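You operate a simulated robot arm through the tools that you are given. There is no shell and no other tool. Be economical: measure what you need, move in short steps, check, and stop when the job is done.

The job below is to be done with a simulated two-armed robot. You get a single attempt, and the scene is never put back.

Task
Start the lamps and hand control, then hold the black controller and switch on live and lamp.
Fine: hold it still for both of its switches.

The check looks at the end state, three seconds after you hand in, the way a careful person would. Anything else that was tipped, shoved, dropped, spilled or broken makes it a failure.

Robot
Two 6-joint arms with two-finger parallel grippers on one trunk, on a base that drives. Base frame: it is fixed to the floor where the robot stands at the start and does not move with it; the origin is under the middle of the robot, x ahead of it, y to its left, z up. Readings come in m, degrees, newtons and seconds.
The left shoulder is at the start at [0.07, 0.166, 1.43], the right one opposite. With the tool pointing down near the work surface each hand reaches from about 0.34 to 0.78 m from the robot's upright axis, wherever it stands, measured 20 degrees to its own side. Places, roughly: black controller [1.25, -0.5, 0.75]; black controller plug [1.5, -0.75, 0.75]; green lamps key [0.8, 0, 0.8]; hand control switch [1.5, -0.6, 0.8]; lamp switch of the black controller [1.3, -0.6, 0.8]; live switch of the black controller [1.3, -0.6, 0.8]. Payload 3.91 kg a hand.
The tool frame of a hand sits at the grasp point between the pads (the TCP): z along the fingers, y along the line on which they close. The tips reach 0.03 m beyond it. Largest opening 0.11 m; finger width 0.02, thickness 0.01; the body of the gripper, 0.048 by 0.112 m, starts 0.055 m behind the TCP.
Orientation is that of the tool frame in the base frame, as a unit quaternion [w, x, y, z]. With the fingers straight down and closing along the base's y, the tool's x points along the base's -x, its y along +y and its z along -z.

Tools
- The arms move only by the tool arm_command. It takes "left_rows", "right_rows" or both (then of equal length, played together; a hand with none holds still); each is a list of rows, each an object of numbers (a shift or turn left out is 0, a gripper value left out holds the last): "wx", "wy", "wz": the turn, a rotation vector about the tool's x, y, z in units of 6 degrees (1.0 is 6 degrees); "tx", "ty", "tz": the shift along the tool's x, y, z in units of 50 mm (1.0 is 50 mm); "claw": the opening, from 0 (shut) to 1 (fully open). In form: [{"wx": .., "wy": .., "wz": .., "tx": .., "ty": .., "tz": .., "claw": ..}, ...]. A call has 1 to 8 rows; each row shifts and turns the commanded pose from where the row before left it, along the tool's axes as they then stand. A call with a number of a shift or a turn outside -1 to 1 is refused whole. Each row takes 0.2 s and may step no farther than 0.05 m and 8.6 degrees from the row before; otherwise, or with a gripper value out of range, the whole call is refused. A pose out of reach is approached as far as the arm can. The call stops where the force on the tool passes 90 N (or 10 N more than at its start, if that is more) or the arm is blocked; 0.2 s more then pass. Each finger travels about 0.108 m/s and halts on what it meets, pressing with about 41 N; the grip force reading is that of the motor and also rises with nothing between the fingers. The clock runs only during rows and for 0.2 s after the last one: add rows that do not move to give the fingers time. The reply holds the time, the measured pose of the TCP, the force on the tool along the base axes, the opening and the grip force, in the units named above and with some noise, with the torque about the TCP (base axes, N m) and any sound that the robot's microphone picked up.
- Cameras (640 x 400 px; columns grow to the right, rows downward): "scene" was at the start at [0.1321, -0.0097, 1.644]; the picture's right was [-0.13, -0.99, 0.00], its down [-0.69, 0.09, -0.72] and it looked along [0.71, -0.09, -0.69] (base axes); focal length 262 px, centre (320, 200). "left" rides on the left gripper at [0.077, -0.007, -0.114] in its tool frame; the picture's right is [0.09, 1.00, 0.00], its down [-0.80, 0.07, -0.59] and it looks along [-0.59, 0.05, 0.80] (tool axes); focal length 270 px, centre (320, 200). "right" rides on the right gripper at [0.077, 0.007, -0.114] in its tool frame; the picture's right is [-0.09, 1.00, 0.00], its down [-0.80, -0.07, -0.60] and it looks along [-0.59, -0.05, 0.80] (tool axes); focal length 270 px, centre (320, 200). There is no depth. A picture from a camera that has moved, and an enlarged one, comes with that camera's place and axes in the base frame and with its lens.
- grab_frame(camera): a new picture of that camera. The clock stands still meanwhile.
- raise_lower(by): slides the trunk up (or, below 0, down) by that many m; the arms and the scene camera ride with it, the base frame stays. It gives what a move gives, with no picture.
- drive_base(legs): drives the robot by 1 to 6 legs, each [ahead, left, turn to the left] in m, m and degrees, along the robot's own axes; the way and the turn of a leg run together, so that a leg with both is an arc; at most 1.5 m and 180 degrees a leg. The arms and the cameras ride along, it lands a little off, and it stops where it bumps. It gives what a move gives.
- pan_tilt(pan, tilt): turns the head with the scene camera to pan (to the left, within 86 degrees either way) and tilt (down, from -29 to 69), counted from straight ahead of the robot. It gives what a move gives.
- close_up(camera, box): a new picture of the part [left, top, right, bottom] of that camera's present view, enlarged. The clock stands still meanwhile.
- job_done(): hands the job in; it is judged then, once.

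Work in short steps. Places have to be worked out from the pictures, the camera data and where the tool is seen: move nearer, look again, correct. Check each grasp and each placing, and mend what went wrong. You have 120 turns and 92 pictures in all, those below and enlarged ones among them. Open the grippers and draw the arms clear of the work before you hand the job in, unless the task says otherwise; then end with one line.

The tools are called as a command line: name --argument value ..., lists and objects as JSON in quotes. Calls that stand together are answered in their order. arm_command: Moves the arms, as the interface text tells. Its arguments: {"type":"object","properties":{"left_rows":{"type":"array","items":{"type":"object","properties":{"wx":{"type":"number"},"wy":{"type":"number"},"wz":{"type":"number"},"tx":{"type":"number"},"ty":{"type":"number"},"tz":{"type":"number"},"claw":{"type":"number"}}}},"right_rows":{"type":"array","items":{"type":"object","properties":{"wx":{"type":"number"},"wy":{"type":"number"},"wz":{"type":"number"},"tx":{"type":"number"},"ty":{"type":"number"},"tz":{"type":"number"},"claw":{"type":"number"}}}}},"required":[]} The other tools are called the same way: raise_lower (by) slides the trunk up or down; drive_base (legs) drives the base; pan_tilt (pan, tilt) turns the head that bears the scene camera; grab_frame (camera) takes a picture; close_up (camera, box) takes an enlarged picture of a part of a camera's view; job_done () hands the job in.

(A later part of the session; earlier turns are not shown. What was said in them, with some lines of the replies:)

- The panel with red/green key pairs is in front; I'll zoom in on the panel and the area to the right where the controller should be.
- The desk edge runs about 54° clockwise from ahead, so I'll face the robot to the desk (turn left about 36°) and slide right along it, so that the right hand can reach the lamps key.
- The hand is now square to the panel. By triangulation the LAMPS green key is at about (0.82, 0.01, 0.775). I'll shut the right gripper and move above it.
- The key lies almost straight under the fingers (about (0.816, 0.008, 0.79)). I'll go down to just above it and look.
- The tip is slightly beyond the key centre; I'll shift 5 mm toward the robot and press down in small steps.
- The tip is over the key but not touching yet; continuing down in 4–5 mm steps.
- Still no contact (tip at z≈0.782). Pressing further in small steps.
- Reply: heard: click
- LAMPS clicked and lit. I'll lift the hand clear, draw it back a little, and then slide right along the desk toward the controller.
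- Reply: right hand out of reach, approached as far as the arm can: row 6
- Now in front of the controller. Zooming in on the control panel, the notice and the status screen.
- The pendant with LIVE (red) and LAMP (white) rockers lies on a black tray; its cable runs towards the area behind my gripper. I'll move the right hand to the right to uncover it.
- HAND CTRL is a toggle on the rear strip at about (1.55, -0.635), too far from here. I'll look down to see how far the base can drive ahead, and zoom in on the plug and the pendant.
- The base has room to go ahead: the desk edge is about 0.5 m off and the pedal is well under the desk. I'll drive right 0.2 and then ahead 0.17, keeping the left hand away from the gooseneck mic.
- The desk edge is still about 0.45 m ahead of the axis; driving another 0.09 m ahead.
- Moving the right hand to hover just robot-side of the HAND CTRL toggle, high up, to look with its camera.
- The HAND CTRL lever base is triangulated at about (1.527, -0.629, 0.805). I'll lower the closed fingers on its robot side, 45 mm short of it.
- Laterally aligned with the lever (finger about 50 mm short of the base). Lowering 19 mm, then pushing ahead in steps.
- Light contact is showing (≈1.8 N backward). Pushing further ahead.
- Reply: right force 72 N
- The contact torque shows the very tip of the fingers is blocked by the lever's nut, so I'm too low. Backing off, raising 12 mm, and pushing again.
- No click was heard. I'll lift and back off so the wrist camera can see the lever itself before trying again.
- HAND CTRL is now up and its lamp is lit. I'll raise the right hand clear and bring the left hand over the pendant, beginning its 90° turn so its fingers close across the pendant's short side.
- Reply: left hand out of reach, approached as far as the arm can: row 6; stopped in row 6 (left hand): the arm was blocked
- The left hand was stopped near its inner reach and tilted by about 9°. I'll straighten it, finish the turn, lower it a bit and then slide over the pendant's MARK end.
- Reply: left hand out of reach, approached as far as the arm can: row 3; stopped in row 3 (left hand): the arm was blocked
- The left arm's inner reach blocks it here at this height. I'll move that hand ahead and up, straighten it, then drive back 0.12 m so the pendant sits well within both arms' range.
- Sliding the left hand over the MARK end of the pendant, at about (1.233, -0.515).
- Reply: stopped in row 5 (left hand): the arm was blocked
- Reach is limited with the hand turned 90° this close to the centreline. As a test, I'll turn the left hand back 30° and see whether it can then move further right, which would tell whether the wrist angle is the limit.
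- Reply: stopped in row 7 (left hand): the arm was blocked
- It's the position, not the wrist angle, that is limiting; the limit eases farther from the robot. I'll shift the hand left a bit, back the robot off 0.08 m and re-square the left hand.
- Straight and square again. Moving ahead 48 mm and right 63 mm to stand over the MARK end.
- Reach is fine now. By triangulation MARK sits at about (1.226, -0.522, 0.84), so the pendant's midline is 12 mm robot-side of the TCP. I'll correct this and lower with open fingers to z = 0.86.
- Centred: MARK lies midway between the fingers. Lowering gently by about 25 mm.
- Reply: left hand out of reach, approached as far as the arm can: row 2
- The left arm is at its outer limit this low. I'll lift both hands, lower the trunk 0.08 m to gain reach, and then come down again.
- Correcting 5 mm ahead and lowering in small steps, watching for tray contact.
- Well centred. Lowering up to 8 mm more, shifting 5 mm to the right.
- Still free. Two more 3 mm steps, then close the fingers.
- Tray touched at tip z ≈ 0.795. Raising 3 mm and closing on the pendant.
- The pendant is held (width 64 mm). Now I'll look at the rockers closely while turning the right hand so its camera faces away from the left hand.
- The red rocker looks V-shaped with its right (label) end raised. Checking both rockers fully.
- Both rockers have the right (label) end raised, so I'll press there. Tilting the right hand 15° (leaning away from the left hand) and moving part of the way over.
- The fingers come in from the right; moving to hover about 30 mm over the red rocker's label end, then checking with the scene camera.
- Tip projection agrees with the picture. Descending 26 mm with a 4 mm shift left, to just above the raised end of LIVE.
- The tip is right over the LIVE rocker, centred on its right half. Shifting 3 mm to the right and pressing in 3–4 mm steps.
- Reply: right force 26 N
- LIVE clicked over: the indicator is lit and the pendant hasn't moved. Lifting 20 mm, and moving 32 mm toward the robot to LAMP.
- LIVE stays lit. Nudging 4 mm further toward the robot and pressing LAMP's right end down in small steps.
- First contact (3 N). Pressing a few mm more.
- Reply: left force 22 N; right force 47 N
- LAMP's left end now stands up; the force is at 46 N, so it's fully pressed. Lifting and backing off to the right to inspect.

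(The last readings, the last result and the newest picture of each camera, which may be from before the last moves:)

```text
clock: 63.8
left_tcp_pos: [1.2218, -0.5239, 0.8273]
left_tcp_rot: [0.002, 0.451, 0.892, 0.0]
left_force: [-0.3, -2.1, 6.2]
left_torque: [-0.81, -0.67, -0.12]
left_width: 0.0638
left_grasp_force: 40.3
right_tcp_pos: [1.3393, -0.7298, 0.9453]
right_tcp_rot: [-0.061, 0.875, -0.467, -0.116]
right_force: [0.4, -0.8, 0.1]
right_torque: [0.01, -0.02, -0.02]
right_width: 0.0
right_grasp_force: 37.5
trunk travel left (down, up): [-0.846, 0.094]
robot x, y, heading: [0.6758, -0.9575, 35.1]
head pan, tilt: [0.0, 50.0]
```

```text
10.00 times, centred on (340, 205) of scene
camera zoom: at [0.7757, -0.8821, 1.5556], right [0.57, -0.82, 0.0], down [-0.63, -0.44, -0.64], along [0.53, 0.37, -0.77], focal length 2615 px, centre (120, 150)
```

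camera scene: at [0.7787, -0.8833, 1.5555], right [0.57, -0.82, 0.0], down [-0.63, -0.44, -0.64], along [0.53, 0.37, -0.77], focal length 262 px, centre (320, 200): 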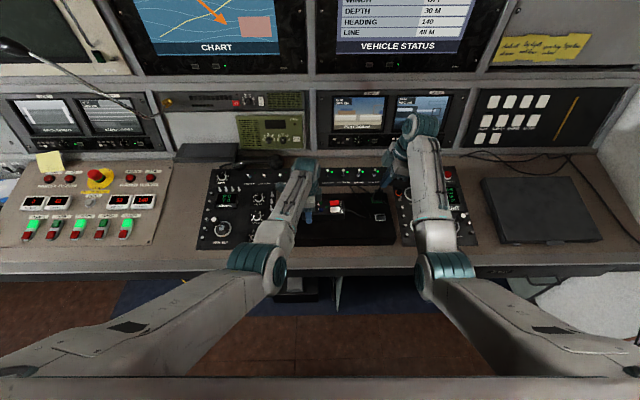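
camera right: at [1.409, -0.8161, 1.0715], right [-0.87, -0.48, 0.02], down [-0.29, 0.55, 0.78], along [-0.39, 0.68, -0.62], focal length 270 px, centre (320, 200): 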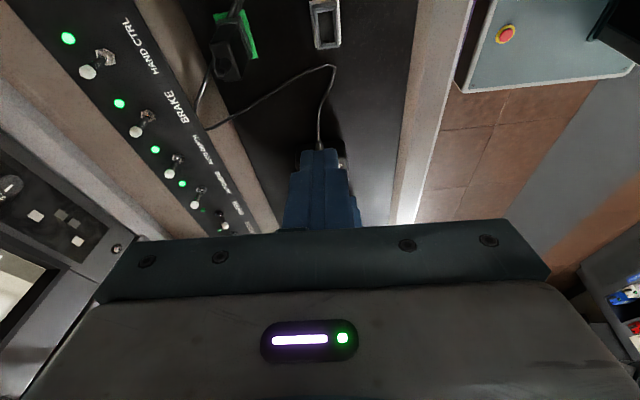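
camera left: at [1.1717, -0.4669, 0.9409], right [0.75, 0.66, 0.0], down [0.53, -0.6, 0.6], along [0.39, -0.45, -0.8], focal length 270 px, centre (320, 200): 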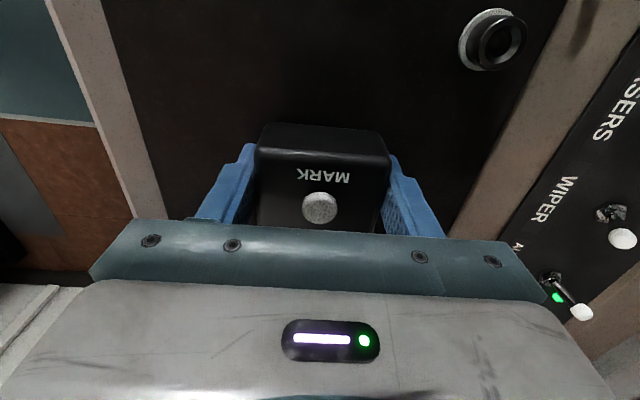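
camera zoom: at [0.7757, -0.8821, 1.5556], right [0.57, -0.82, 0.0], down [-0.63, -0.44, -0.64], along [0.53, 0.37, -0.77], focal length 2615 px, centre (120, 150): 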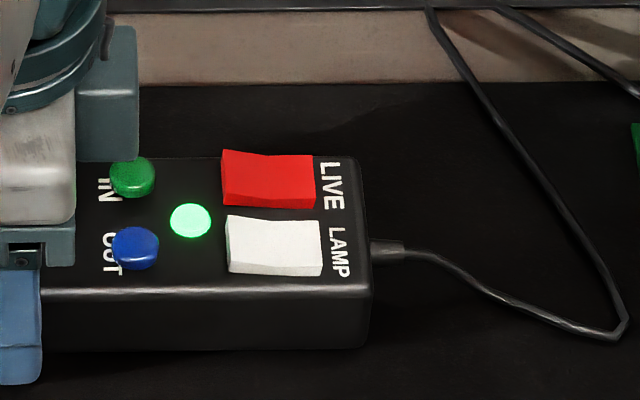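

Both LIVE and LAMP now have their label ends down and the indicator is lit. I'll open the left fingers and lift straight up.

arm_command --left_rows '[{"claw": 0.7}, {"claw": 1}, {"claw": 1}, {"claw": 1}, {"tz": -0.5}, {"tz": -0.8}, {"tz": -0.8}, {"tx": 0}]'

grab_frame --camera "scene"

close_up --camera "scene" --box '[270, 150, 410, 240]'

```text
clock: 65.6
left_tcp_pos: [1.2233, -0.5233, 0.9316]
left_tcp_rot: [0.0, 0.451, 0.892, -0.002]
left_force: [0.3, 0.5, -0.3]
left_torque: [-0.01, 0.01, 0.01]
left_width: 0.1101
left_grasp_force: 0.0
right_tcp_pos: [1.3396, -0.7285, 0.9441]
right_tcp_rot: [-0.061, 0.875, -0.467, -0.115]
right_force: [1.3, -0.2, 0.5]
right_torque: [-0.04, -0.02, 0.04]
right_width: 0.0
right_grasp_force: 37.7
trunk travel left (down, up): [-0.846, 0.094]
robot x, y, heading: [0.6722, -0.9543, 34.8]
head pan, tilt: [0.0, 50.0]
```

```text
28 pictures are left
camera scene: at [0.7776, -0.8822, 1.5555], right [0.57, -0.82, 0.0], down [-0.63, -0.44, -0.64], along [0.53, 0.37, -0.77], focal length 262 px, centre (320, 200)
```

scene: 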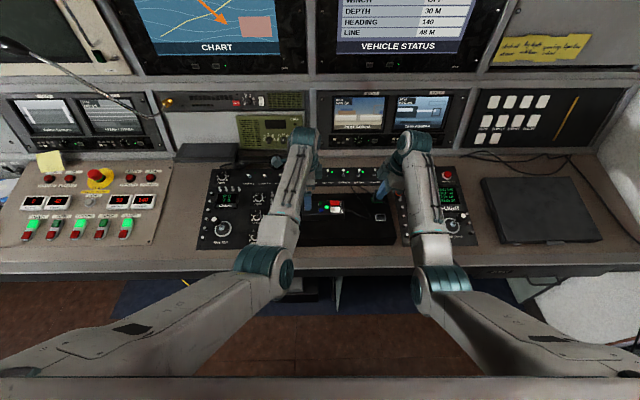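

```text
4.44 times, centred on (340, 195) of scene
camera zoom: at [0.7776, -0.8822, 1.5555], right [0.57, -0.82, 0.0], down [-0.63, -0.44, -0.64], along [0.53, 0.37, -0.77], focal length 1162 px, centre (231, 222)
```

zoom: 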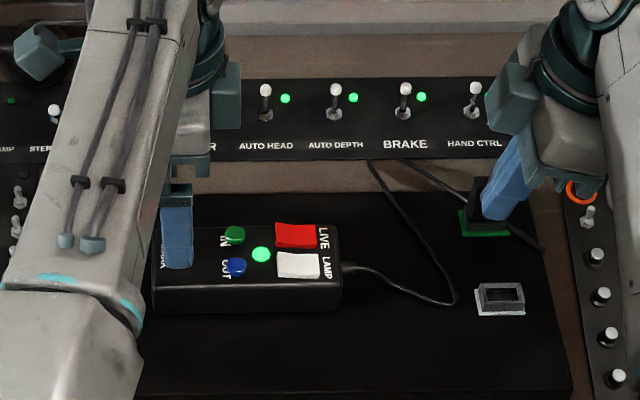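

Released and stable. Raising the trunk lifts both hands away; then I'll drive back and check all indicators.

raise_lower --by 0.08

drive_base --legs '[[-0.35, 0, 0]]'

grab_frame --camera "scene"

```text
clock: 66.7
left_tcp_pos: [1.2232, -0.5236, 1.011]
left_tcp_rot: [0.0, 0.452, 0.892, -0.002]
left_force: [0.9, -0.1, -0.4]
left_torque: [0.02, 0.0, -0.02]
left_width: 0.1101
left_grasp_force: 0.0
right_tcp_pos: [1.3399, -0.7283, 1.0244]
right_tcp_rot: [-0.061, 0.875, -0.466, -0.116]
right_force: [-0.7, -0.4, 0.0]
right_torque: [0.01, 0.02, 0.01]
right_width: 0.0
right_grasp_force: 37.7
trunk travel left (down, up): [-0.926, 0.014]
robot x, y, heading: [0.6742, -0.9553, 34.7]
head pan, tilt: [0.0, 50.0]
```

```text
clock: 69.0
left_tcp_pos: [0.9379, -0.7244, 1.011]
left_tcp_rot: [0.001, 0.451, 0.892, -0.003]
left_force: [0.1, 0.0, 0.2]
left_torque: [-0.01, -0.01, -0.02]
left_width: 0.1099
left_grasp_force: 0.1
right_tcp_pos: [1.0546, -0.9287, 1.0231]
right_tcp_rot: [-0.06, 0.875, -0.467, -0.115]
right_force: [-0.6, 0.5, -0.6]
right_torque: [0.01, 0.02, 0.0]
right_width: 0.0003
right_grasp_force: 37.9
trunk travel left (down, up): [-0.926, 0.014]
robot x, y, heading: [0.3849, -1.16, 35.0]
head pan, tilt: [0.0, 50.0]
```

```text
26 pictures are left
camera scene: at [0.4928, -1.0822, 1.6352], right [0.57, -0.82, 0.0], down [-0.63, -0.44, -0.64], along [0.52, 0.37, -0.77], focal length 262 px, centre (320, 200)
```

scene: 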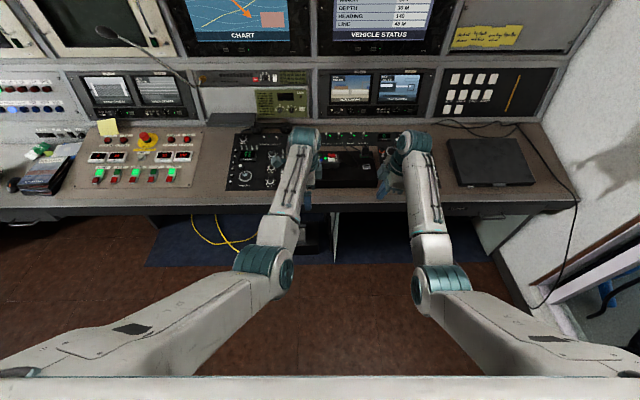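

Zooming in on the panels for the final check.

close_up --camera "scene" --box '[80, 120, 210, 200]'

close_up --camera "scene" --box '[300, 120, 400, 190]'

```text
4.92 times, centred on (145, 160) of scene
camera zoom: at [0.4928, -1.0822, 1.6352], right [0.57, -0.82, 0.0], down [-0.63, -0.44, -0.64], along [0.52, 0.37, -0.77], focal length 1287 px, centre (1182, 397)
```

zoom: 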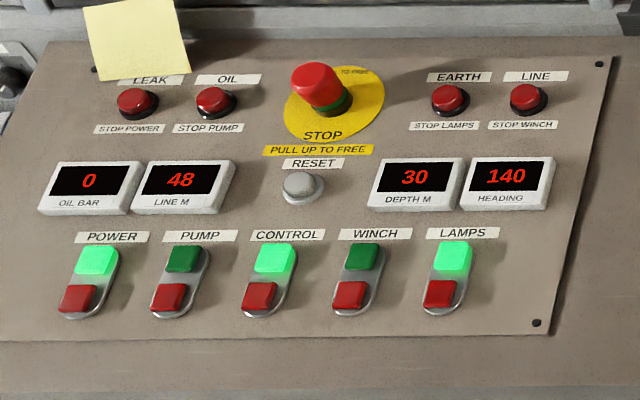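

```text
5.71 times, centred on (350, 155) of scene
camera zoom: at [0.4928, -1.0822, 1.6352], right [0.57, -0.82, 0.0], down [-0.63, -0.44, -0.64], along [0.52, 0.37, -0.77], focal length 1494 px, centre (149, 457)
```

zoom: 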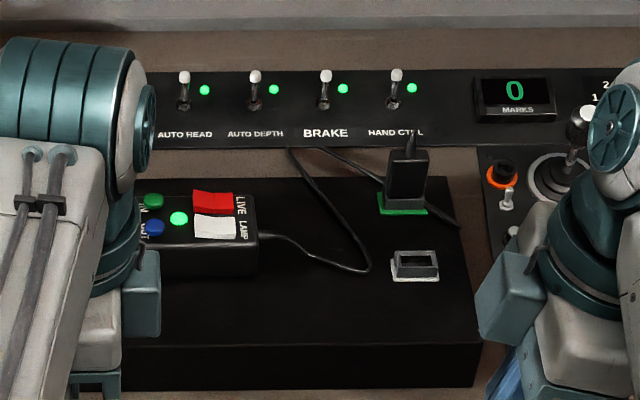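

LAMPS, HAND CTRL, LIVE and LAMP are all on and nothing else has changed. Opening the right gripper before I hand in.

arm_command --right_rows '[{"claw": 1}, {"claw": 1}, {"claw": 1}]'

job_done

```text
clock: 69.8
left_tcp_pos: [0.935, -0.7257, 1.0121]
left_tcp_rot: [0.0, 0.451, 0.893, -0.001]
left_force: [-0.1, -0.4, 0.4]
left_torque: [-0.01, -0.01, 0.0]
left_width: 0.11
left_grasp_force: 0.1
right_tcp_pos: [1.0533, -0.9303, 1.0246]
right_tcp_rot: [-0.061, 0.875, -0.466, -0.115]
right_force: [-0.5, -0.1, 0.4]
right_torque: [0.0, -0.02, -0.01]
right_width: 0.1098
right_grasp_force: 0.1
trunk travel left (down, up): [-0.926, 0.014]
robot x, y, heading: [0.3913, -1.1571, 35.1]
head pan, tilt: [0.0, 50.0]
```

```text
The job is handed in.
```

The lamps and hand control are on, and the black controller's live and lamp switches were both switched on while the left hand held it still; the controller was then released on its tray and both arms drawn clear.
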